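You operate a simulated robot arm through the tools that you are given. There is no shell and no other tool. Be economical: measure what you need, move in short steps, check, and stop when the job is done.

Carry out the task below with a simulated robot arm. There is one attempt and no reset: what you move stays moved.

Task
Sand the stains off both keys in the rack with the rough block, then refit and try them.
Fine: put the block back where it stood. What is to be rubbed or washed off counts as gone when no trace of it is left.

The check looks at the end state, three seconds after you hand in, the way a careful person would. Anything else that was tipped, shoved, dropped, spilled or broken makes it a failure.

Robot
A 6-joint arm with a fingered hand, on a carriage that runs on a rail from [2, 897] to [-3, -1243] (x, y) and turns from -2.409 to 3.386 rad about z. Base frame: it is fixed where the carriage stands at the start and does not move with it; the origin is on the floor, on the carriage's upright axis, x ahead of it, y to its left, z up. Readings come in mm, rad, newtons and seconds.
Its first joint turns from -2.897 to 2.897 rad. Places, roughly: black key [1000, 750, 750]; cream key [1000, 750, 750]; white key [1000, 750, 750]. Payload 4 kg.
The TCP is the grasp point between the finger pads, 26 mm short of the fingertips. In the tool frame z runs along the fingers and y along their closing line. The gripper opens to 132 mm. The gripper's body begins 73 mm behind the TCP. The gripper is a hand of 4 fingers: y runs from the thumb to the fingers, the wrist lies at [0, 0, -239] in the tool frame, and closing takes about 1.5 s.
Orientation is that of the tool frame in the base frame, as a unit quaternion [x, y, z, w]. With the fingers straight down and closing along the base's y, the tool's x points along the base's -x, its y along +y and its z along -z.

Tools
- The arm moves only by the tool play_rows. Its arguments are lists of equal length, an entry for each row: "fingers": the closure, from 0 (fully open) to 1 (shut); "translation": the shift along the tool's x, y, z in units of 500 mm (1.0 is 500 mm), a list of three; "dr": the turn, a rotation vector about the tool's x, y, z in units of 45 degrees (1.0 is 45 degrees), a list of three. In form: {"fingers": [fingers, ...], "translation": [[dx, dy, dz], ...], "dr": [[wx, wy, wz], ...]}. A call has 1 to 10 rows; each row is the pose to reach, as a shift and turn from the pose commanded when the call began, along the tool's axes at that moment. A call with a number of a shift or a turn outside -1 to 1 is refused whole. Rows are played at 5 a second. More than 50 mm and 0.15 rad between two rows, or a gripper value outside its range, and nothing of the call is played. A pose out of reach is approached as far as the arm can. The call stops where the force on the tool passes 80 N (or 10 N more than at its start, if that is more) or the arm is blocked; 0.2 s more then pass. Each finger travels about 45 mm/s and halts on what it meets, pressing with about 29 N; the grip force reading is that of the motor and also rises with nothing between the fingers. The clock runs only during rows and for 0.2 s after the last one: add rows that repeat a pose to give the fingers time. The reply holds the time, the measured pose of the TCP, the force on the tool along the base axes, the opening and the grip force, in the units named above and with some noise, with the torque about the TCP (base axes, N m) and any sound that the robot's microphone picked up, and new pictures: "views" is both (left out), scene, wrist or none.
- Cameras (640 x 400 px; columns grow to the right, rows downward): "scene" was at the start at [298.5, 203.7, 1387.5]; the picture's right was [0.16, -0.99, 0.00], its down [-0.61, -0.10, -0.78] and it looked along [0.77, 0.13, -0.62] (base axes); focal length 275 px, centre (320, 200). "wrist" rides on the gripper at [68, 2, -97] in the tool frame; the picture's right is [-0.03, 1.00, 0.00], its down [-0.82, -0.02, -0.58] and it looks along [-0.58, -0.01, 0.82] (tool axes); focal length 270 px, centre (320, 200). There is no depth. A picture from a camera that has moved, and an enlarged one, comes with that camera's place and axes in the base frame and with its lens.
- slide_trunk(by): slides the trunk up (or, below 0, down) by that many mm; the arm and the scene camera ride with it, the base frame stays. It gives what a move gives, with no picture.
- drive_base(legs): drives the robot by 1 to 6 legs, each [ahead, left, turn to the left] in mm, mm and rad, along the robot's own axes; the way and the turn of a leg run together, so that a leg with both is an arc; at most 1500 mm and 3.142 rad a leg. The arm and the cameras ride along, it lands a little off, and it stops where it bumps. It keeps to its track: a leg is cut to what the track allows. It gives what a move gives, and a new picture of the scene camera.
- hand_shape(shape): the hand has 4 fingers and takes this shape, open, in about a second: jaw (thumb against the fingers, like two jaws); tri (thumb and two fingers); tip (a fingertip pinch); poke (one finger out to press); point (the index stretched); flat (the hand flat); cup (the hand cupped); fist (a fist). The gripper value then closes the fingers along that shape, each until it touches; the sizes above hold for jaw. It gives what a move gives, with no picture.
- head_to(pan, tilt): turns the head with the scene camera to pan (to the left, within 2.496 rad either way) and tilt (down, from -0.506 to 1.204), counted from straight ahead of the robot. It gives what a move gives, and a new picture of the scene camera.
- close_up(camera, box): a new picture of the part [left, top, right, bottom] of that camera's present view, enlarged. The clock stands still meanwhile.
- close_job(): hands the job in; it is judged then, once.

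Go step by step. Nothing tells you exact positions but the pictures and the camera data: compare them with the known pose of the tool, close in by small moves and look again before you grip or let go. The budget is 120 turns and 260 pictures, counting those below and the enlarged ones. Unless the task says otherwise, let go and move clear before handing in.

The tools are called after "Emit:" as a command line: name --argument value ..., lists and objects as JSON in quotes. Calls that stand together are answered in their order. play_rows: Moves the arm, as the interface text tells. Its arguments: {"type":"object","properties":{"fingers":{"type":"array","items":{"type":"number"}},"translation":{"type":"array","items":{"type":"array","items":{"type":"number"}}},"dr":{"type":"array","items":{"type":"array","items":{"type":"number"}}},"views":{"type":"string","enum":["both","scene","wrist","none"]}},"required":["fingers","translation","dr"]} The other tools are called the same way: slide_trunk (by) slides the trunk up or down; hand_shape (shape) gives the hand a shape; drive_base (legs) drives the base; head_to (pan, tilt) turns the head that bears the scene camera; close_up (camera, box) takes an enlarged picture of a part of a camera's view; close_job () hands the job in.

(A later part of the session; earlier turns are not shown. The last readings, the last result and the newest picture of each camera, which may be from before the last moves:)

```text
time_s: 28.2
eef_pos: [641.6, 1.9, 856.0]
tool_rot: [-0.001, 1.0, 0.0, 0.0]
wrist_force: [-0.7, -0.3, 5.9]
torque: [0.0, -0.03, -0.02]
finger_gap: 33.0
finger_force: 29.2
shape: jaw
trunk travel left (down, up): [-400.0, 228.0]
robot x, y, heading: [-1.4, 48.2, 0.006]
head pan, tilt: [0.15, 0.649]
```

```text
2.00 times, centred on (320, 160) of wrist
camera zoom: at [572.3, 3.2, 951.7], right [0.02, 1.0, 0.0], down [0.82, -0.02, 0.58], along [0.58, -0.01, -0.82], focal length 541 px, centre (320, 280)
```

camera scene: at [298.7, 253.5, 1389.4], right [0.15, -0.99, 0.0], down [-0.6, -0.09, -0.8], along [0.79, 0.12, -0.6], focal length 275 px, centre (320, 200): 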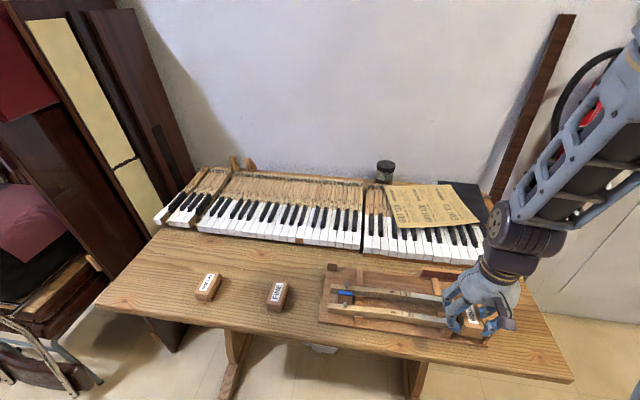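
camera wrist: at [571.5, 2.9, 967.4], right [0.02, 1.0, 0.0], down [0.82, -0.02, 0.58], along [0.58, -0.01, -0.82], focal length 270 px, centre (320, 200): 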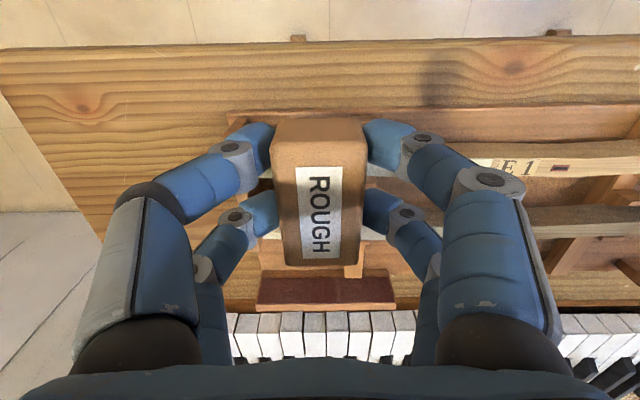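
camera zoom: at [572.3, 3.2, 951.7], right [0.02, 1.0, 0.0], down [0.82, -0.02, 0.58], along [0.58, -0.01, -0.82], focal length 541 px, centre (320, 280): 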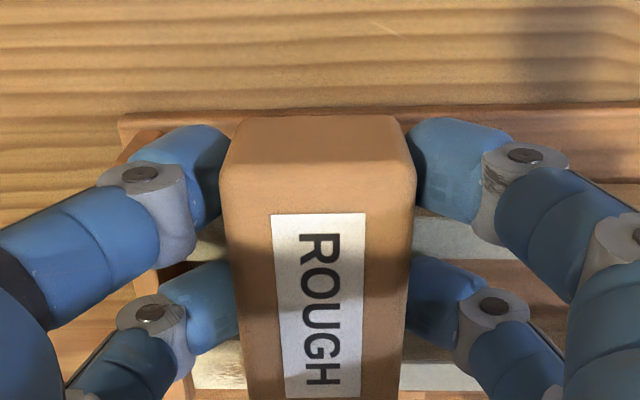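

Contact at TCP z≈856 (about 6 N), which puts the key tops near z 819. I'll make a few strokes toward the end stop, lifting on the return, and watch the result.

Emit:
play_rows --fingers '[0.9, 0.9, 0.9, 0.9, 0.9, 0.9, 0.9, 0.9, 0.9, 0.9]' --translation '[[-0.006, 0.01, -0.004], [-0.006, 0.01, 0.002], [-0.006, -0.015, 0.002], [-0.006, -0.035, 0.002], [-0.006, -0.055, 0.002], [-0.006, -0.055, -0.006], [-0.006, 0.0, -0.006], [-0.006, 0.0, 0.002], [-0.006, -0.03, 0.002], [-0.006, -0.055, 0.002]]' --dr '[[0, 0, 0], [0, 0, 0], [0, 0, 0], [0, 0, 0], [0, 0, 0], [0, 0, 0], [0, 0, 0], [0, 0, 0], [0, 0, 0], [0, 0, 0]]' --views "none"

Emit:
close_up --camera "scene" --box '[400, 270, 520, 345]'

```text
time_s: 30.4
eef_pos: [643.5, -25.8, 854.2]
tool_rot: [-0.002, 1.0, 0.0, 0.0]
wrist_force: [-1.1, 1.4, 3.3]
torque: [0.1, 0.06, 0.0]
finger_gap: 33.2
finger_force: 29.1
shape: jaw
trunk travel left (down, up): [-400.0, 228.0]
robot x, y, heading: [2.6, 50.0, 0.002]
head pan, tilt: [0.15, 0.649]
```

```text
5.33 times, centred on (460, 308) of scene
camera zoom: at [298.6, 253.6, 1389.4], right [0.15, -0.99, 0.0], down [-0.6, -0.09, -0.8], along [0.79, 0.12, -0.6], focal length 1465 px, centre (-427, -373)
```

zoom: 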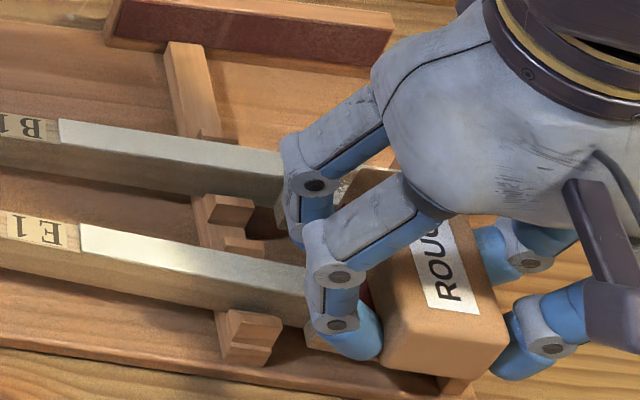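

The key only seated against the stop. I'll lift away to see how much stain is gone.

Emit:
play_rows --fingers '[0.9, 0.9, 0.9, 0.9]' --translation '[[0, 0, -0.04], [0, 0.08, -0.08], [0, 0.16, -0.08], [0, 0.16, -0.08]]' --dr '[[0, 0, 0], [0, 0, 0], [0, 0, 0], [0, 0, 0]]' --views "none"

Emit:
close_up --camera "scene" --box '[400, 270, 520, 345]'

Emit:
close_up --camera "wrist" --box '[120, 40, 440, 240]'

```text
time_s: 31.4
eef_pos: [643.5, 54.1, 895.4]
tool_rot: [-0.002, 1.0, 0.0, -0.001]
wrist_force: [0.5, -0.5, -0.3]
torque: [-0.03, 0.0, -0.02]
finger_gap: 33.5
finger_force: 29.3
shape: jaw
trunk travel left (down, up): [-400.0, 228.0]
robot x, y, heading: [-0.4, 48.6, 0.005]
head pan, tilt: [0.15, 0.649]
```

```text
5.33 times, centred on (460, 308) of scene
camera zoom: at [298.7, 253.4, 1389.4], right [0.15, -0.99, 0.0], down [-0.6, -0.09, -0.8], along [0.79, 0.12, -0.6], focal length 1465 px, centre (-427, -373)
```

zoom: 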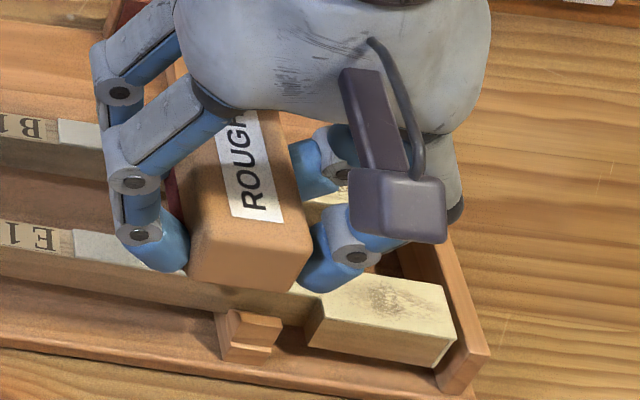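

```text
2.00 times, centred on (280, 140) of wrist
camera zoom: at [574.5, 56.2, 990.6], right [0.02, 1.0, 0.0], down [0.82, -0.02, 0.58], along [0.58, -0.01, -0.82], focal length 541 px, centre (400, 320)
```

zoom: 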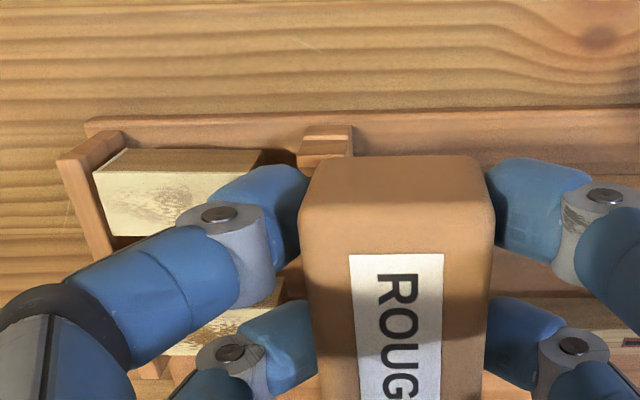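

The stain is fading well. I'll repeat several strokes.

Emit:
play_rows --fingers '[0.9, 0.9, 0.9, 0.9, 0.9, 0.9, 0.9, 0.9, 0.9, 0.9]' --translation '[[0, -0.098, 0.05], [0, -0.098, 0.084], [0, -0.13, 0.084], [0, -0.164, 0.084], [0, -0.164, 0.074], [0, -0.1, 0.074], [0, -0.1, 0.084], [0, -0.13, 0.084], [0, -0.164, 0.084], [0, -0.164, 0.074]]' --dr '[[0, 0, 0], [0, 0, 0], [0, 0, 0], [0, 0, 0], [0, 0, 0], [0, 0, 0], [0, 0, 0], [0, 0, 0], [0, 0, 0], [0, 0, 0]]' --views "none"

Emit:
play_rows --fingers '[0.9, 0.9, 0.9, 0.9, 0.9, 0.9, 0.9, 0.9, 0.9, 0.9]' --translation '[[0, 0.064, 0], [0, 0.064, 0.01], [0, 0.034, 0.01], [0, 0, 0.01], [0, 0, 0], [0, 0.064, 0], [0, 0.064, 0.01], [0, 0.034, 0.01], [0, 0, 0.01], [0, 0, 0]]' --dr '[[0, 0, 0], [0, 0, 0], [0, 0, 0], [0, 0, 0], [0, 0, 0], [0, 0, 0], [0, 0, 0], [0, 0, 0], [0, 0, 0], [0, 0, 0]]' --views "none"

Emit:
play_rows --fingers '[0.9, 0.9, 0.9, 0.9, 0.9]' --translation '[[0, 0.0, -0.08], [0, 0.09, -0.08], [0, 0.18, -0.08], [0, 0.22, -0.08], [0, 0.22, -0.08]]' --dr '[[0, 0, 0], [0, 0, 0], [0, 0, 0], [0, 0, 0], [0, 0, 0]]' --views "none"

Emit:
close_up --camera "scene" --box '[400, 270, 520, 345]'

Emit:
close_up --camera "wrist" --box '[60, 40, 380, 240]'

```text
refused: row 1 steps farther than a row can; nothing moved
```

```text
time_s: 33.6
eef_pos: [644.4, 55.3, 896.0]
tool_rot: [-0.002, 1.0, 0.0, 0.0]
wrist_force: [0.5, 0.1, -0.4]
torque: [0.03, 0.0, -0.01]
finger_gap: 33.7
finger_force: 29.1
shape: jaw
trunk travel left (down, up): [-400.0, 228.0]
robot x, y, heading: [-1.4, 48.5, 0.004]
head pan, tilt: [0.15, 0.649]
```

```text
time_s: 34.8
eef_pos: [643.3, 164.9, 935.4]
tool_rot: [-0.002, 1.0, 0.0, 0.0]
wrist_force: [-0.4, 0.7, -0.2]
torque: [-0.02, 0.01, -0.01]
finger_gap: 33.8
finger_force: 28.8
shape: jaw
trunk travel left (down, up): [-400.0, 228.0]
robot x, y, heading: [2.6, 48.4, 0.004]
head pan, tilt: [0.15, 0.649]
```

```text
5.33 times, centred on (460, 308) of scene
camera zoom: at [298.7, 253.5, 1389.4], right [0.15, -0.99, 0.0], down [-0.6, -0.09, -0.8], along [0.79, 0.12, -0.6], focal length 1465 px, centre (-427, -373)
```

zoom: 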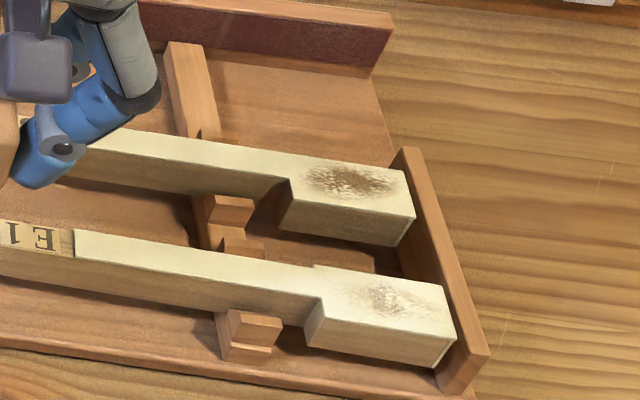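

```text
2.00 times, centred on (220, 140) of wrist
camera zoom: at [573.9, 165.8, 1031.9], right [0.02, 1.0, 0.0], down [0.82, -0.02, 0.58], along [0.58, -0.01, -0.82], focal length 541 px, centre (520, 320)
```

zoom: 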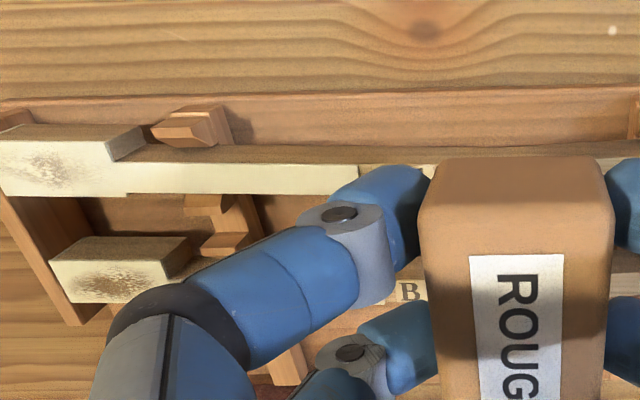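

One call was refused for an overlong step, and nothing was disturbed. I'll go back above E1 and make the strokes.

Emit:
play_rows --fingers '[0.9, 0.9, 0.9, 0.9, 0.9]' --translation '[[0, -0.09, 0.0], [0, -0.18, 0.02], [0, -0.26, 0.06], [0, -0.318, 0.11], [0, -0.318, 0.15]]' --dr '[[0, 0, 0], [0, 0, 0], [0, 0, 0], [0, 0, 0], [0, 0, 0]]' --views "none"

Emit:
play_rows --fingers '[0.9, 0.9, 0.9, 0.9, 0.9, 0.9, 0.9, 0.9, 0.9, 0.9]' --translation '[[0, 0, 0.013], [0, -0.03, 0.013], [0, -0.064, 0.013], [0, -0.064, 0], [0, 0, 0], [0, 0, 0.013], [0, -0.03, 0.013], [0, -0.064, 0.013], [0, -0.064, 0], [0, 0, 0]]' --dr '[[0, 0, 0], [0, 0, 0], [0, 0, 0], [0, 0, 0], [0, 0, 0], [0, 0, 0], [0, 0, 0], [0, 0, 0], [0, 0, 0], [0, 0, 0]]' --views "none"

Emit:
play_rows --fingers '[0.9, 0.9, 0.9, 0.9, 0.9, 0.9, 0.9, 0.9]' --translation '[[0, 0, 0.013], [0, -0.03, 0.013], [0, -0.064, 0.013], [0, -0.064, 0], [0, 0, 0], [0, 0, 0.013], [0, -0.03, 0.013], [0, -0.064, 0.013]]' --dr '[[0, 0, 0], [0, 0, 0], [0, 0, 0], [0, 0, 0], [0, 0, 0], [0, 0, 0], [0, 0, 0], [0, 0, 0]]' --views "none"

Emit:
play_rows --fingers '[0.9, 0.9, 0.9, 0.9, 0.9]' --translation '[[0, 0.0, -0.08], [0, 0.09, -0.08], [0, 0.18, -0.08], [0, 0.27, -0.08], [0, 0.27, -0.08]]' --dr '[[0, 0, 0], [0, 0, 0], [0, 0, 0], [0, 0, 0], [0, 0, 0]]' --views "none"

Emit:
close_up --camera "scene" --box '[400, 270, 520, 345]'

```text
time_s: 36.0
eef_pos: [643.3, 5.1, 860.8]
tool_rot: [-0.003, 1.0, 0.0, 0.0]
wrist_force: [0.2, -0.1, -1.2]
torque: [0.02, -0.02, -0.01]
finger_gap: 33.3
finger_force: 29.0
shape: jaw
trunk travel left (down, up): [-400.0, 228.0]
robot x, y, heading: [-0.8, 51.4, 0.007]
head pan, tilt: [0.15, 0.649]
```

```text
time_s: 38.2
eef_pos: [641.4, 4.4, 859.1]
tool_rot: [-0.002, 1.0, 0.0, 0.0]
wrist_force: [0.2, -0.2, 0.0]
torque: [-0.01, -0.06, -0.02]
finger_gap: 33.9
finger_force: 29.1
shape: jaw
trunk travel left (down, up): [-400.0, 228.0]
robot x, y, heading: [-0.5, 47.9, 0.007]
head pan, tilt: [0.15, 0.649]
```

```text
time_s: 40.0
eef_pos: [643.1, -26.9, 853.6]
tool_rot: [-0.001, 1.0, 0.0, -0.001]
wrist_force: [0.0, 1.1, 2.7]
torque: [0.09, -0.01, -0.02]
finger_gap: 33.7
finger_force: 29.2
shape: jaw
trunk travel left (down, up): [-400.0, 228.0]
robot x, y, heading: [-3.5, 50.5, 0.004]
head pan, tilt: [0.15, 0.649]
```

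```text
time_s: 41.2
eef_pos: [642.2, 107.6, 894.7]
tool_rot: [-0.002, 1.0, 0.0, 0.0]
wrist_force: [-0.1, -0.4, -0.6]
torque: [0.0, 0.03, -0.01]
finger_gap: 33.9
finger_force: 28.8
shape: jaw
trunk travel left (down, up): [-400.0, 228.0]
robot x, y, heading: [0.5, 46.5, 0.004]
head pan, tilt: [0.15, 0.649]
```

```text
5.33 times, centred on (460, 308) of scene
camera zoom: at [298.7, 253.4, 1389.4], right [0.15, -0.99, 0.0], down [-0.6, -0.09, -0.8], along [0.79, 0.12, -0.6], focal length 1465 px, centre (-427, -373)
```

zoom: 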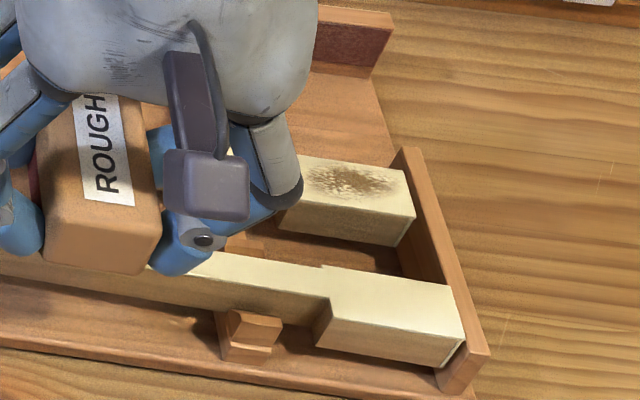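

E1 looks clean, so I'll check more closely.

Emit:
close_up --camera "scene" --box '[450, 310, 498, 340]'

Emit:
close_up --camera "wrist" --box '[0, 40, 320, 240]'

```text
13.33 times, centred on (474, 325) of scene
camera zoom: at [298.7, 253.4, 1389.4], right [0.15, -0.99, 0.0], down [-0.6, -0.09, -0.8], along [0.79, 0.12, -0.6], focal length 3663 px, centre (-1733, -1467)
```

zoom: 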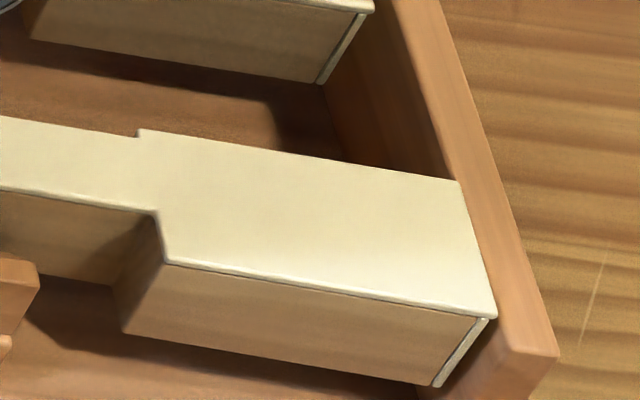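

```text
2.00 times, centred on (160, 140) of wrist
camera zoom: at [573.0, 108.8, 990.2], right [0.02, 1.0, 0.0], down [0.82, -0.02, 0.58], along [0.58, -0.01, -0.82], focal length 541 px, centre (640, 320)
```

zoom: 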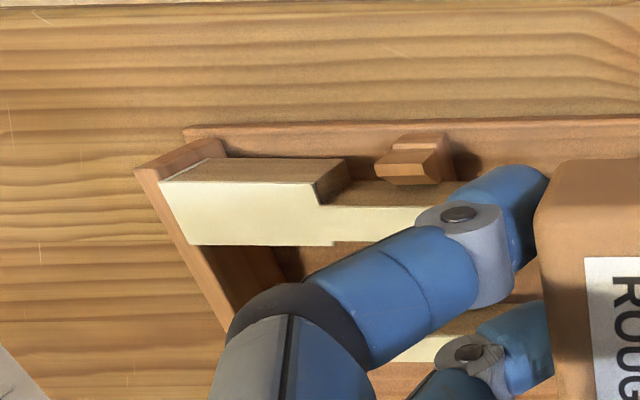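

E1 is spotless. B1's head centre is near x 699, so I'll move the block there and sand it the same way.

Emit:
play_rows --fingers '[0.9, 0.9, 0.9, 0.9, 0.9]' --translation '[[-0.05, -0.06, 0.0], [-0.108, -0.12, 0.0], [-0.108, -0.206, 0.01], [-0.108, -0.206, 0.05], [-0.108, -0.206, 0.068]]' --dr '[[0, 0, 0], [0, 0, 0], [0, 0, 0], [0, 0, 0], [0, 0, 0]]' --views "wrist"

Emit:
close_up --camera "scene" --box '[400, 260, 520, 335]'

```text
time_s: 42.4
eef_pos: [698.6, 6.9, 860.6]
tool_rot: [-0.002, 1.0, 0.0, 0.0]
wrist_force: [-0.4, 0.2, 0.2]
torque: [0.03, -0.02, -0.03]
finger_gap: 33.6
finger_force: 28.8
shape: jaw
trunk travel left (down, up): [-400.0, 228.0]
robot x, y, heading: [0.9, 46.5, 0.004]
head pan, tilt: [0.15, 0.649]
camera wrist: at [629.2, 7.6, 955.4], right [0.02, 1.0, 0.0], down [0.82, -0.02, 0.58], along [0.58, -0.01, -0.82], focal length 270 px, centre (320, 200)
```

wrist: 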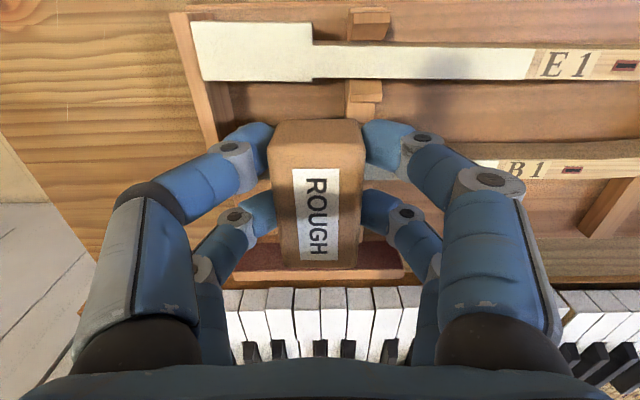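

```text
5.33 times, centred on (460, 298) of scene
camera zoom: at [298.6, 253.5, 1389.5], right [0.15, -0.99, 0.0], down [-0.6, -0.09, -0.8], along [0.79, 0.12, -0.6], focal length 1465 px, centre (-427, -320)
```

zoom: 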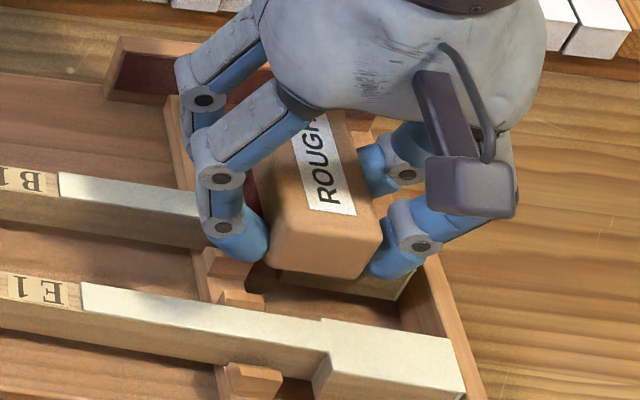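

Well aligned over B1. I'll make the strokes now.

Emit:
play_rows --fingers '[0.9, 0.9, 0.9, 0.9, 0.9, 0.9, 0.9, 0.9, 0.9, 0.9]' --translation '[[0, 0, 0.013], [0, -0.03, 0.013], [0, -0.064, 0.013], [0, -0.064, 0], [0, 0, 0], [0, 0, 0.013], [0, -0.03, 0.013], [0, -0.064, 0.013], [0, -0.064, 0], [0, 0, 0]]' --dr '[[0, 0, 0], [0, 0, 0], [0, 0, 0], [0, 0, 0], [0, 0, 0], [0, 0, 0], [0, 0, 0], [0, 0, 0], [0, 0, 0], [0, 0, 0]]' --views "none"

Emit:
play_rows --fingers '[0.9, 0.9, 0.9, 0.9, 0.9, 0.9, 0.9, 0.9, 0.9, 0.9]' --translation '[[0, 0, 0.013], [0, -0.03, 0.013], [0, -0.064, 0.013], [0, -0.064, 0], [0, 0, 0], [0, 0, 0.013], [0, -0.03, 0.013], [0, -0.064, 0.013], [0, -0.064, 0], [0, 0, 0]]' --dr '[[0, 0, 0], [0, 0, 0], [0, 0, 0], [0, 0, 0], [0, 0, 0], [0, 0, 0], [0, 0, 0], [0, 0, 0], [0, 0, 0], [0, 0, 0]]' --views "none"

Emit:
play_rows --fingers '[0.9, 0.9, 0.9, 0.9, 0.9, 0.9, 0.9, 0.9, 0.9, 0.9]' --translation '[[0, 0, 0.013], [0, -0.03, 0.013], [0, -0.064, 0.013], [0, -0.064, 0], [0, 0, 0], [0, 0, 0.013], [0, -0.03, 0.013], [0, -0.064, 0.013], [0, -0.064, 0], [0, 0, 0]]' --dr '[[0, 0, 0], [0, 0, 0], [0, 0, 0], [0, 0, 0], [0, 0, 0], [0, 0, 0], [0, 0, 0], [0, 0, 0], [0, 0, 0], [0, 0, 0]]' --views "none"

Emit:
play_rows --fingers '[0.9, 0.9, 0.9, 0.9, 0.9]' --translation '[[0, 0.0, -0.08], [0, 0.09, -0.12], [0, 0.18, -0.14], [0, 0.24, -0.14], [0, 0.24, -0.14]]' --dr '[[0, 0, 0], [0, 0, 0], [0, 0, 0], [0, 0, 0], [0, 0, 0]]' --views "none"

Emit:
close_up --camera "scene" --box '[440, 290, 504, 330]'

```text
time_s: 44.6
eef_pos: [697.4, 6.4, 859.9]
tool_rot: [-0.002, 1.0, 0.0, 0.0]
wrist_force: [0.0, -0.6, -1.6]
torque: [0.01, -0.02, -0.01]
finger_gap: 33.9
finger_force: 28.9
shape: jaw
trunk travel left (down, up): [-400.0, 228.0]
robot x, y, heading: [-0.7, 52.3, 0.004]
head pan, tilt: [0.15, 0.649]
```

```text
time_s: 46.8
eef_pos: [698.8, 6.6, 860.0]
tool_rot: [-0.003, 1.0, 0.001, 0.0]
wrist_force: [0.0, -0.3, -0.9]
torque: [0.04, 0.0, 0.0]
finger_gap: 33.8
finger_force: 28.6
shape: jaw
trunk travel left (down, up): [-400.0, 228.0]
robot x, y, heading: [1.0, 48.9, -0.0]
head pan, tilt: [0.15, 0.649]
```

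```text
time_s: 49.0
eef_pos: [697.5, 7.4, 859.0]
tool_rot: [-0.003, 1.0, 0.0, 0.0]
wrist_force: [-0.4, -0.5, -0.5]
torque: [0.01, 0.02, 0.0]
finger_gap: 34.0
finger_force: 28.8
shape: jaw
trunk travel left (down, up): [-400.0, 228.0]
robot x, y, heading: [-1.0, 49.6, 0.001]
head pan, tilt: [0.15, 0.649]
```

```text
time_s: 50.2
eef_pos: [699.3, 126.4, 928.9]
tool_rot: [-0.001, 1.0, 0.0, -0.001]
wrist_force: [-0.1, 0.1, -1.3]
torque: [-0.01, 0.0, 0.01]
finger_gap: 33.7
finger_force: 29.3
shape: jaw
trunk travel left (down, up): [-400.0, 228.0]
robot x, y, heading: [0.7, 51.1, 0.004]
head pan, tilt: [0.15, 0.649]
```

```text
10.00 times, centred on (472, 310) of scene
camera zoom: at [298.7, 253.5, 1389.4], right [0.15, -0.99, 0.0], down [-0.6, -0.09, -0.8], along [0.79, 0.12, -0.6], focal length 2747 px, centre (-1200, -900)
```

zoom: 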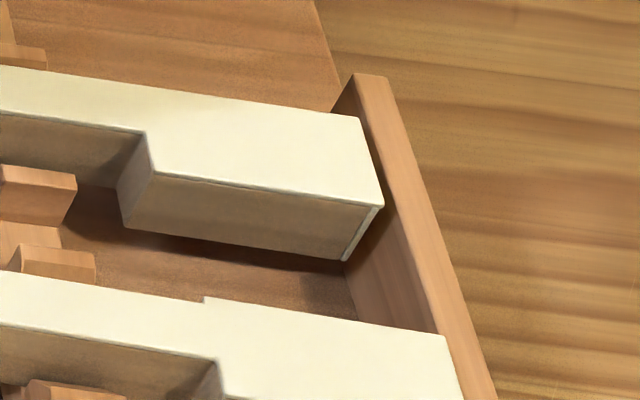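

Both keys are clean. I'll drive left to put the block back at its recorded spot.

Emit:
drive_base --legs '[[0, 380, 0]]'

Emit:
close_up --camera "wrist" --box '[0, 0, 640, 400]'

```text
time_s: 52.6
eef_pos: [699.9, 510.0, 930.2]
tool_rot: [0.0, 1.0, 0.0, 0.0]
wrist_force: [-0.2, -0.1, -0.8]
torque: [0.0, 0.02, 0.03]
finger_gap: 33.7
finger_force: 29.6
shape: jaw
trunk travel left (down, up): [-400.0, 228.0]
robot x, y, heading: [-1.1, 433.6, -0.001]
head pan, tilt: [0.15, 0.649]
camera scene: at [300.4, 637.8, 1389.4], right [0.15, -0.99, 0.0], down [-0.6, -0.09, -0.8], along [0.79, 0.12, -0.6], focal length 275 px, centre (320, 200)
```

scene: 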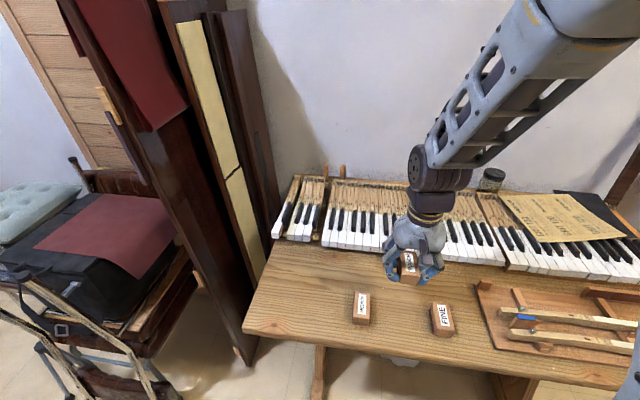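

```text
1.00 times, centred on (320, 200) of wrist (not enlarged: the box is as wide or as high as the picture)
camera zoom: at [630.6, 511.3, 1025.2], right [0.03, 1.0, 0.0], down [0.82, -0.02, 0.58], along [0.58, -0.01, -0.82], focal length 270 px, centre (320, 200)
```

zoom: 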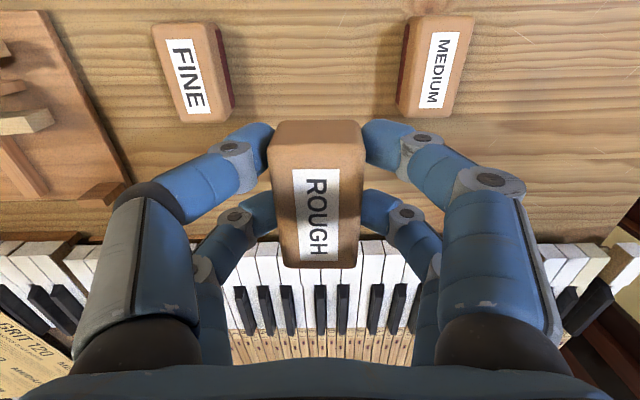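

Emit:
play_rows --fingers '[0.9, 0.9, 0.9, 0.9, 0.9, 0.9]' --translation '[[0.068, -0.008, 0.02], [0.068, -0.008, 0.09], [0.068, -0.008, 0.16], [0.068, -0.008, 0.2], [0.068, -0.008, 0.226], [0.068, -0.008, 0.226]]' --dr '[[0, 0, 0], [0, 0, 0], [0, 0, 0], [0, 0, 0], [0, 0, 0], [0, 0, 0]]' --views "wrist"

```text
time_s: 54.0
eef_pos: [667.2, 505.5, 817.1]
tool_rot: [0.0, 1.0, 0.0, 0.0]
wrist_force: [0.7, 0.1, -0.5]
torque: [0.0, 0.01, -0.01]
finger_gap: 33.8
finger_force: 29.0
shape: jaw
trunk travel left (down, up): [-400.0, 228.0]
robot x, y, heading: [-1.1, 436.9, 0.001]
head pan, tilt: [0.15, 0.649]
camera wrist: at [597.3, 506.5, 912.4], right [0.03, 1.0, 0.0], down [0.82, -0.02, 0.58], along [0.58, -0.01, -0.82], focal length 270 px, centre (320, 200)
```

wrist: 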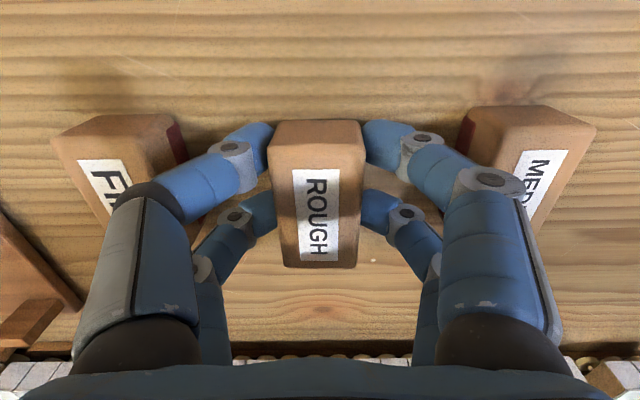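

Emit:
play_rows --fingers '[0.9, 0.9, 0.9, 0.9]' --translation '[[0.002, 0, 0.006], [0.002, 0, 0.012], [0.002, 0, 0.016], [0.002, 0, 0.016]]' --dr '[[0, 0, 0], [0, 0, 0], [0, 0, 0], [0, 0, 0]]' --views "none"

```text
time_s: 55.0
eef_pos: [664.2, 506.2, 810.0]
tool_rot: [0.0, 1.0, 0.0, 0.0]
wrist_force: [-0.2, 1.0, -0.2]
torque: [-0.03, 0.02, 0.0]
finger_gap: 33.7
finger_force: 28.5
shape: jaw
trunk travel left (down, up): [-400.0, 228.0]
robot x, y, heading: [1.0, 435.5, -0.002]
head pan, tilt: [0.15, 0.649]
```

Emit:
play_rows --fingers '[0.9, 0.9]' --translation '[[-0.001, 0, 0.002], [-0.001, 0, 0.002]]' --dr '[[0, 0, 0], [0, 0, 0]]' --views "none"

Emit:
play_rows --fingers '[0.75, 0.62, 0.6, 0.6]' --translation '[[0, 0, 0], [0, 0, 0], [0, 0, 0], [0, 0, 0]]' --dr '[[0, 0, 0], [0, 0, 0], [0, 0, 0], [0, 0, 0]]' --views "wrist"

```text
time_s: 55.6
eef_pos: [666.5, 505.8, 808.5]
tool_rot: [0.0, 1.0, 0.0, 0.001]
wrist_force: [-1.2, 0.0, 1.1]
torque: [-0.04, 0.07, 0.02]
finger_gap: 33.7
finger_force: 28.8
shape: jaw
trunk travel left (down, up): [-400.0, 228.0]
robot x, y, heading: [-1.6, 437.1, 0.001]
head pan, tilt: [0.15, 0.649]
```

```text
time_s: 56.6
eef_pos: [665.1, 505.2, 807.8]
tool_rot: [0.0, 1.0, 0.0, 0.0]
wrist_force: [-0.5, 0.5, -0.3]
torque: [0.01, 0.02, 0.03]
finger_gap: 52.4
finger_force: 0.0
shape: jaw
trunk travel left (down, up): [-400.0, 228.0]
robot x, y, heading: [-1.7, 437.9, 0.004]
head pan, tilt: [0.15, 0.649]
camera wrist: at [596.0, 507.0, 903.9], right [0.02, 1.0, 0.0], down [0.82, -0.02, 0.58], along [0.58, -0.01, -0.82], focal length 270 px, centre (320, 200)
```

wrist: 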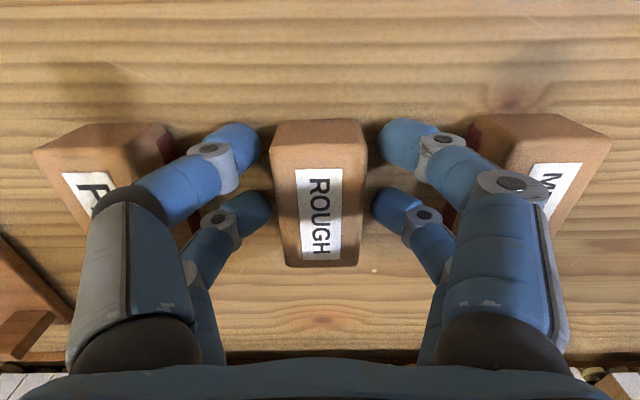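

The block is back in place. I'll rise and survey the E1/B1 gaps with the wrist camera from above.

Emit:
play_rows --fingers '[0.6, 0.6, 0.5, 0.4, 0.3, 0.2]' --translation '[[0, 0, -0.06], [0, 0, -0.14], [0, 0, -0.22], [0, 0, -0.3], [-0.06, 0, -0.36], [-0.12, 0, -0.4]]' --dr '[[0, 0, 0], [0, 0, 0], [0, 0, 0], [0, 0, 0], [0, 0, 0], [0, 0, 0]]' --views "none"

Emit:
drive_base --legs '[[0, 240, 0]]'

Emit:
close_up --camera "wrist" --box '[0, 0, 640, 400]'

Emit:
close_up --camera "wrist" --box '[240, 80, 480, 230]'

```text
time_s: 58.0
eef_pos: [724.2, 507.3, 1008.7]
tool_rot: [0.0, 1.0, 0.0, 0.0]
wrist_force: [-0.4, -0.4, 0.0]
torque: [-0.01, 0.01, 0.01]
finger_gap: 105.6
finger_force: 0.1
shape: jaw
trunk travel left (down, up): [-400.0, 228.0]
robot x, y, heading: [-1.2, 431.9, 0.003]
head pan, tilt: [0.15, 0.649]
```

```text
time_s: 59.8
eef_pos: [724.7, 745.5, 1009.4]
tool_rot: [0.002, 1.0, 0.0, 0.0]
wrist_force: [-0.1, -0.9, 0.3]
torque: [0.05, -0.01, -0.03]
finger_gap: 105.5
finger_force: 0.0
shape: jaw
trunk travel left (down, up): [-400.0, 228.0]
robot x, y, heading: [-5.1, 676.9, -0.002]
head pan, tilt: [0.15, 0.649]
camera scene: at [302.0, 877.3, 1389.4], right [0.14, -0.99, 0.0], down [-0.6, -0.09, -0.8], along [0.79, 0.12, -0.6], focal length 275 px, centre (320, 200)
```

scene: 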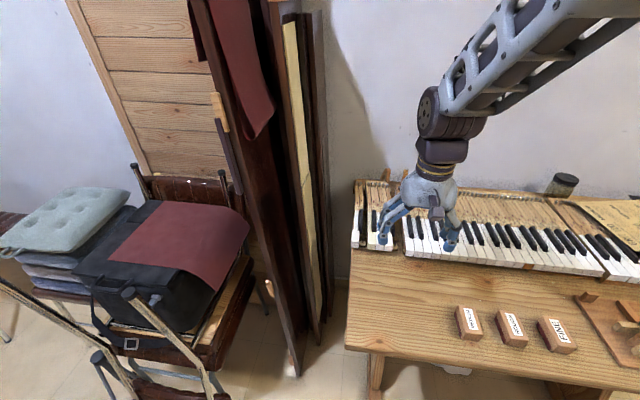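

```text
1.00 times, centred on (320, 200) of wrist (not enlarged: the box is as wide or as high as the picture)
camera zoom: at [655.7, 747.0, 1104.2], right [0.03, 1.0, 0.0], down [0.82, -0.02, 0.58], along [0.58, -0.02, -0.82], focal length 270 px, centre (320, 200)
```

zoom: 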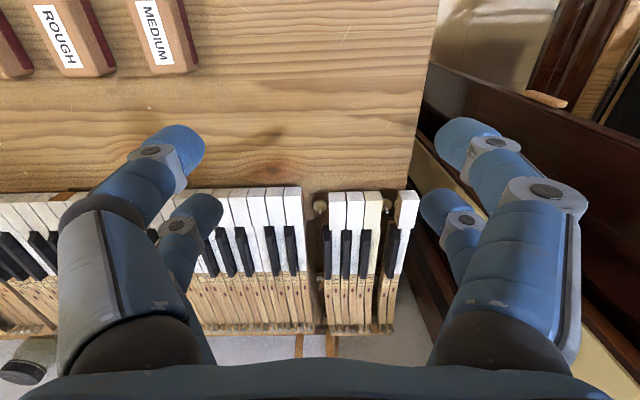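

```text
2.67 times, centred on (360, 155) of wrist
camera zoom: at [655.7, 747.0, 1104.2], right [0.03, 1.0, 0.0], down [0.82, -0.02, 0.58], along [0.58, -0.02, -0.82], focal length 721 px, centre (213, 320)
```

zoom: 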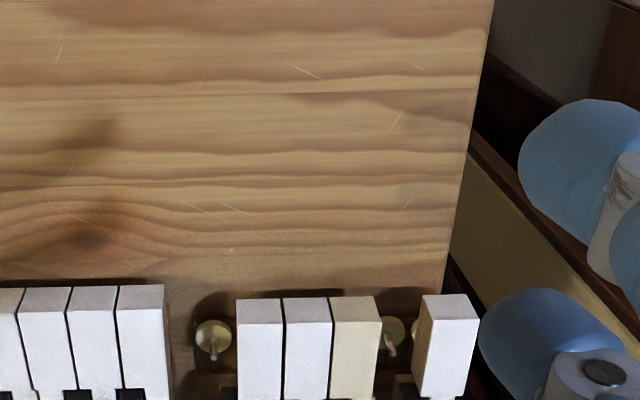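

Emit:
close_up --camera "wrist" --box '[300, 180, 428, 260]'

Emit:
close_up --camera "wrist" --box '[300, 255, 428, 335]'

Emit:
close_up --camera "scene" --box '[340, 175, 436, 235]'

Emit:
close_up --camera "scene" --box '[344, 205, 424, 255]'

```text
5.00 times, centred on (364, 220) of wrist
camera zoom: at [655.7, 747.0, 1104.2], right [0.03, 1.0, 0.0], down [0.82, -0.02, 0.58], along [0.58, -0.02, -0.82], focal length 1351 px, centre (100, 100)
```

zoom: 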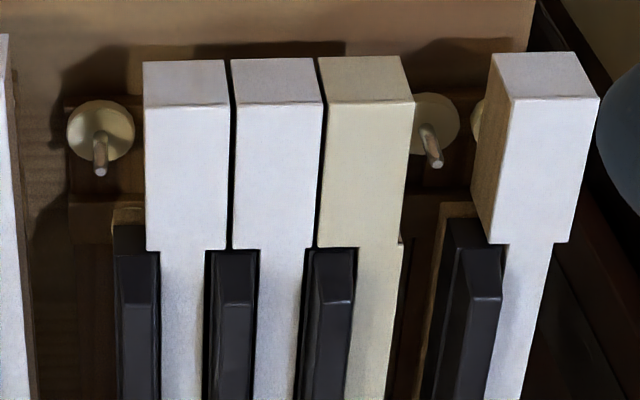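

```text
5.00 times, centred on (364, 295) of wrist
camera zoom: at [655.7, 747.0, 1104.2], right [0.03, 1.0, 0.0], down [0.82, -0.02, 0.58], along [0.58, -0.02, -0.82], focal length 1351 px, centre (100, -275)
```

zoom: 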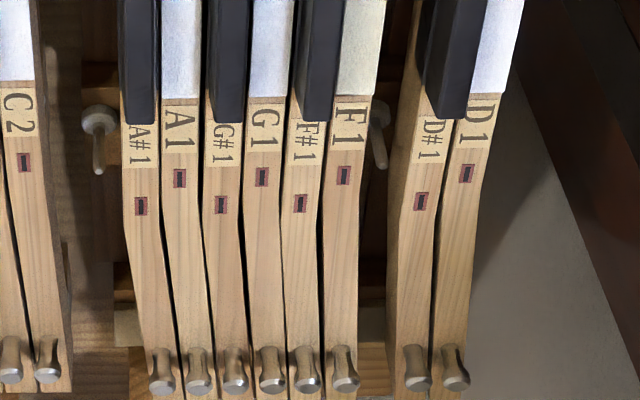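

```text
6.67 times, centred on (388, 205) of scene
camera zoom: at [302.0, 877.3, 1389.4], right [0.14, -0.99, 0.0], down [-0.6, -0.09, -0.8], along [0.79, 0.12, -0.6], focal length 1832 px, centre (-133, 167)
```

zoom: 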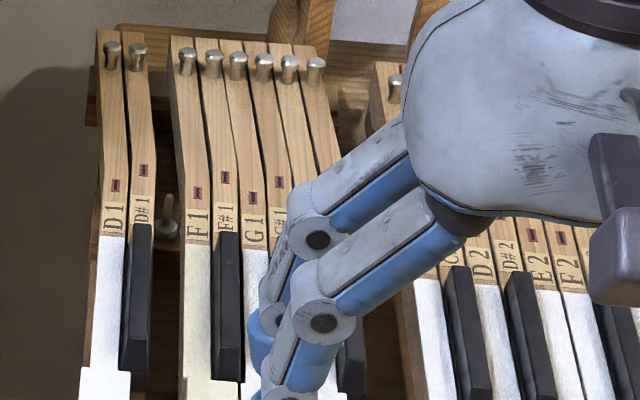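

```text
8.00 times, centred on (384, 230) of scene
camera zoom: at [302.0, 877.3, 1389.4], right [0.14, -0.99, 0.0], down [-0.6, -0.09, -0.8], along [0.79, 0.12, -0.6], focal length 2198 px, centre (-192, -40)
```

zoom: 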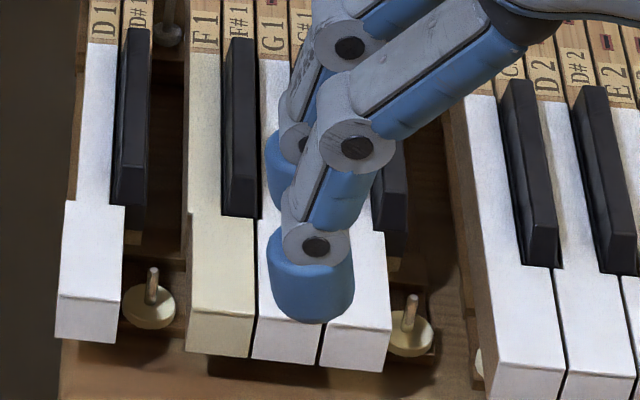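

The gaps and pins are clear: front pins near x≈869 and balance pins near x≈1020, so I need a long reach. I'll test how far the arm reaches, straight down, at a safe height above the keys.

Emit:
play_rows --fingers '[0.2, 0.3, 0.4, 0.5, 0.5, 0.5, 0.5, 0.5]' --translation '[[-0.08, 0.03, 0], [-0.16, 0.06, 0], [-0.24, 0.09, 0.03], [-0.32, 0.12, 0.06], [-0.4, 0.15, 0.1], [-0.48, 0.15, 0.1], [-0.56, 0.15, 0.1], [-0.56, 0.15, 0.1]]' --dr '[[0, 0, 0], [0, 0, 0], [0, 0, 0], [0, 0, 0], [0, 0, 0], [0, 0, 0], [0, 0, 0], [0, 0, 0]]'

```text
time_s: 61.6
eef_pos: [1004.2, 818.4, 958.5]
tool_rot: [0.003, 1.0, 0.0, 0.0]
wrist_force: [-0.4, 0.4, 1.1]
torque: [0.0, 0.0, 0.01]
finger_gap: 66.6
finger_force: 0.0
shape: jaw
trunk travel left (down, up): [-400.0, 228.0]
robot x, y, heading: [-0.2, 673.3, -0.006]
head pan, tilt: [0.15, 0.649]
camera scene: at [301.9, 877.3, 1389.5], right [0.14, -0.99, 0.0], down [-0.6, -0.09, -0.8], along [0.79, 0.12, -0.6], focal length 275 px, centre (320, 200)
camera wrist: at [935.5, 820.2, 1053.9], right [0.03, 1.0, 0.0], down [0.82, -0.02, 0.58], along [0.58, -0.02, -0.82], focal length 270 px, centre (320, 200)
```

scene: 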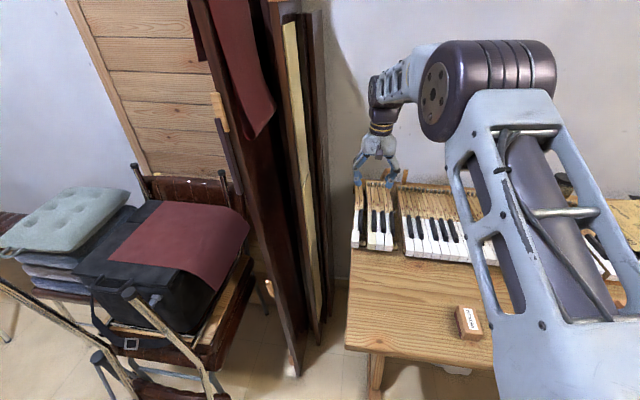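
wrist: 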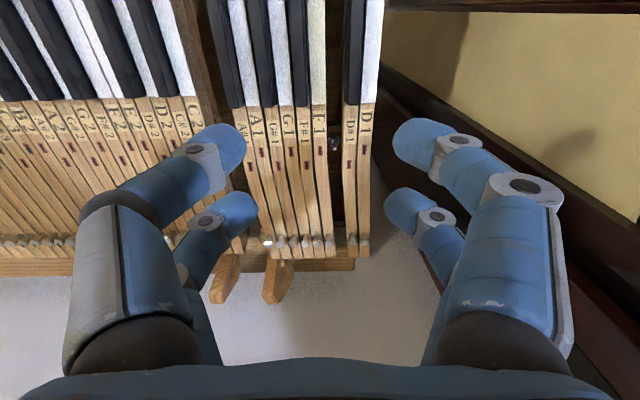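

The arm reaches x≈1004 straight down here. I'll take a close look at the gaps from this viewpoint.

Emit:
close_up --camera "wrist" --box '[230, 80, 390, 180]'

Emit:
close_up --camera "wrist" --box '[230, 170, 390, 270]'

Emit:
close_up --camera "wrist" --box '[190, 0, 350, 100]'

```text
4.00 times, centred on (310, 130) of wrist
camera zoom: at [935.5, 820.2, 1053.9], right [0.03, 1.0, 0.0], down [0.82, -0.02, 0.58], along [0.58, -0.02, -0.82], focal length 1081 px, centre (360, 480)
```

zoom: 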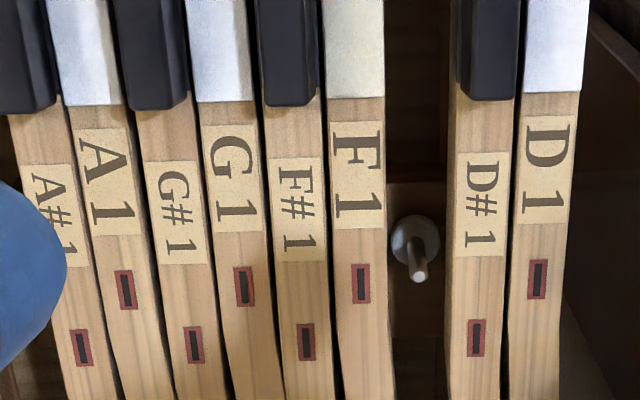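

```text
4.00 times, centred on (310, 220) of wrist
camera zoom: at [935.5, 820.2, 1053.9], right [0.03, 1.0, 0.0], down [0.82, -0.02, 0.58], along [0.58, -0.02, -0.82], focal length 1081 px, centre (360, 120)
```

zoom: 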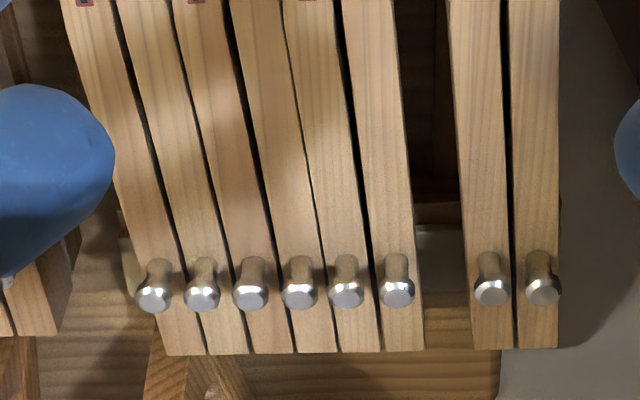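

```text
4.00 times, centred on (270, 50) of wrist
camera zoom: at [935.5, 820.2, 1053.9], right [0.03, 1.0, 0.0], down [0.82, -0.02, 0.58], along [0.58, -0.02, -0.82], focal length 1081 px, centre (520, 800)
```

zoom: 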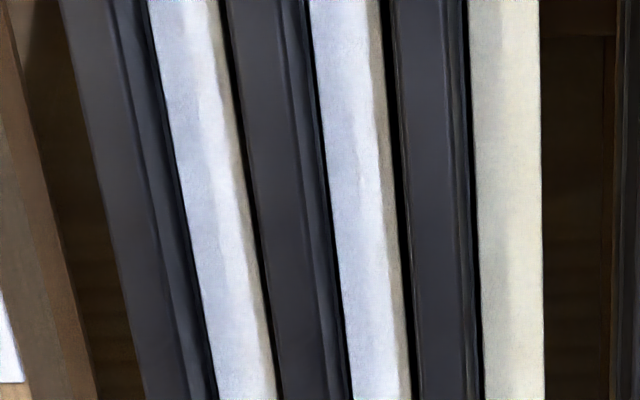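

Mortise and balance pin for E1 come out near (1043, 829.5), with keyboard tops around z 820. I'll test reach at x≈1040 with the trunk lowered: raise the arm, drive left, slide down, then extend.

Emit:
play_rows --fingers '[0.5, 0.5, 0.5, 0.5, 0.5, 0.5]' --translation '[[0.05, -0.05, -0.06], [0.1, -0.1, -0.12], [0.15, -0.15, -0.18], [0.2, -0.2, -0.24], [0.2, -0.26, -0.3], [0.2, -0.3, -0.3]]' --dr '[[0, 0, 0], [0, 0, 0], [0, 0, 0], [0, 0, 0], [0, 0, 0], [0, 0, 0]]' --views "none"

Emit:
drive_base --legs '[[0, 150, 0]]'

Emit:
slide_trunk --by -150

Emit:
play_rows --fingers '[0.5, 0.5, 0.5, 0.5, 0.5]' --translation '[[-0.08, 0, 0], [-0.16, 0, 0], [-0.24, 0, 0], [-0.28, 0, 0], [-0.28, 0, 0]]' --dr '[[0, 0, 0], [0, 0, 0], [0, 0, 0], [0, 0, 0], [0, 0, 0]]'

```text
time_s: 63.0
eef_pos: [904.1, 670.4, 1110.7]
tool_rot: [0.002, 1.0, 0.0, 0.0]
wrist_force: [0.6, -0.2, 0.8]
torque: [-0.02, 0.04, 0.01]
finger_gap: 66.6
finger_force: 0.1
shape: jaw
trunk travel left (down, up): [-400.0, 228.0]
robot x, y, heading: [2.6, 675.4, -0.005]
head pan, tilt: [0.15, 0.649]
```

```text
time_s: 64.3
eef_pos: [904.7, 819.5, 1109.6]
tool_rot: [0.003, 1.0, 0.0, 0.0]
wrist_force: [0.2, -0.3, 0.0]
torque: [-0.01, 0.04, -0.03]
finger_gap: 66.5
finger_force: 0.1
shape: jaw
trunk travel left (down, up): [-400.0, 228.0]
robot x, y, heading: [1.4, 823.7, -0.002]
head pan, tilt: [0.15, 0.649]
camera scene: at [302.1, 1027.3, 1389.5], right [0.15, -0.99, 0.0], down [-0.6, -0.09, -0.8], along [0.79, 0.12, -0.6], focal length 275 px, centre (320, 200)
```

scene: 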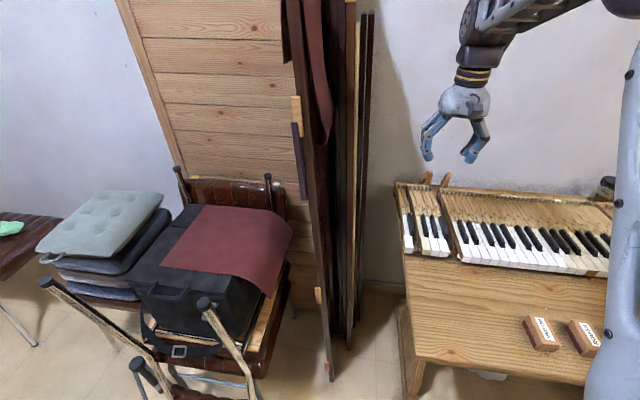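

```text
time_s: 66.1
eef_pos: [904.7, 820.0, 959.0]
tool_rot: [0.003, 1.0, 0.0, 0.0]
wrist_force: [-0.1, 0.7, -0.2]
torque: [-0.01, 0.0, -0.04]
finger_gap: 66.6
finger_force: 0.0
shape: jaw
trunk travel left (down, up): [-250.0, 378.0]
robot x, y, heading: [0.8, 826.1, -0.006]
head pan, tilt: [0.15, 0.649]
```

```text
time_s: 67.3
eef_pos: [1045.6, 819.4, 959.4]
tool_rot: [0.002, 1.0, 0.001, 0.0]
wrist_force: [-0.1, -0.1, -0.9]
torque: [-0.01, 0.0, 0.02]
finger_gap: 66.6
finger_force: 0.1
shape: jaw
trunk travel left (down, up): [-250.0, 378.0]
robot x, y, heading: [2.5, 826.2, -0.003]
head pan, tilt: [0.15, 0.649]
camera scene: at [336.9, 1027.2, 1240.7], right [0.15, -0.99, 0.0], down [-0.6, -0.09, -0.8], along [0.79, 0.12, -0.6], focal length 275 px, centre (320, 200)
camera wrist: at [977.2, 820.1, 1055.5], right [0.03, 1.0, 0.0], down [0.82, -0.02, 0.58], along [0.58, -0.02, -0.82], focal length 270 px, centre (320, 200)
```

scene: 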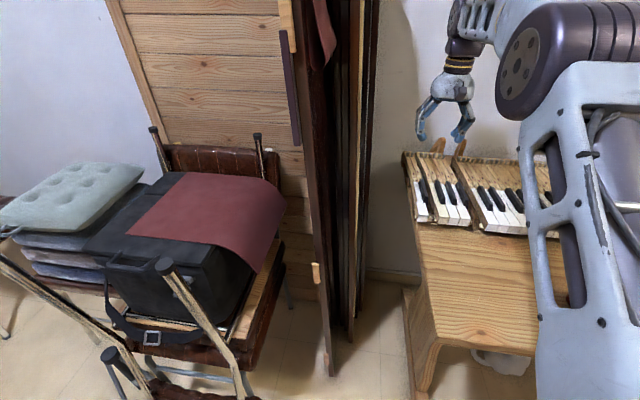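
wrist: 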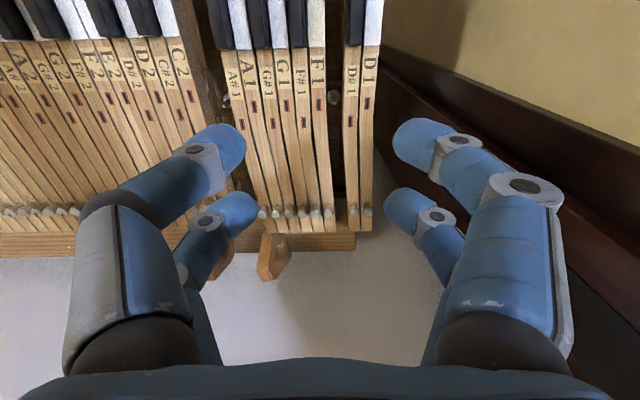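

The reach is fine with the trunk lowered. I'll zoom in on both balance pins from here.

Emit:
close_up --camera "wrist" --box '[200, 50, 392, 170]'

Emit:
close_up --camera "wrist" --box '[200, 140, 392, 260]'

```text
3.33 times, centred on (296, 110) of wrist
camera zoom: at [977.2, 820.1, 1055.5], right [0.03, 1.0, 0.0], down [0.82, -0.02, 0.58], along [0.58, -0.02, -0.82], focal length 901 px, centre (400, 500)
```

zoom: 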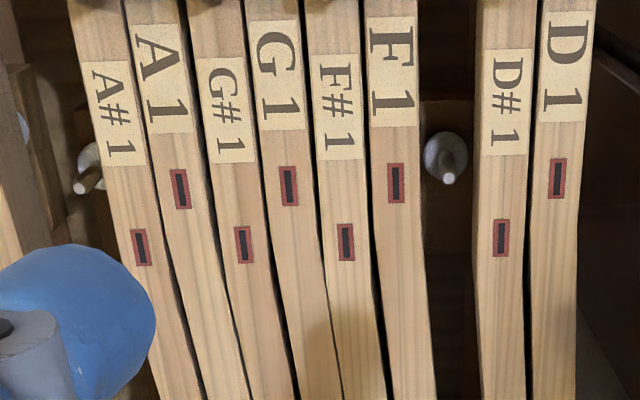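

```text
3.33 times, centred on (296, 200) of wrist
camera zoom: at [977.2, 820.1, 1055.5], right [0.03, 1.0, 0.0], down [0.82, -0.02, 0.58], along [0.58, -0.02, -0.82], focal length 901 px, centre (400, 200)
```

zoom: 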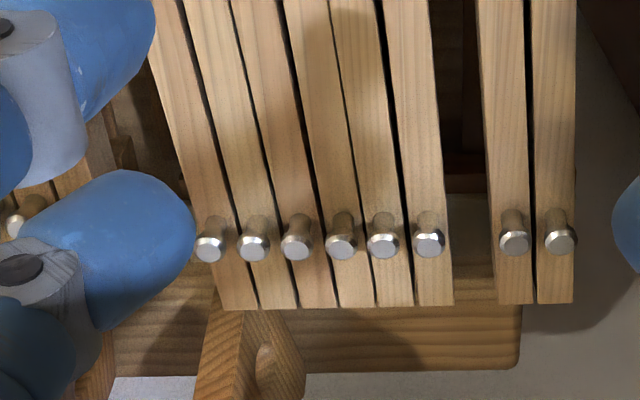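

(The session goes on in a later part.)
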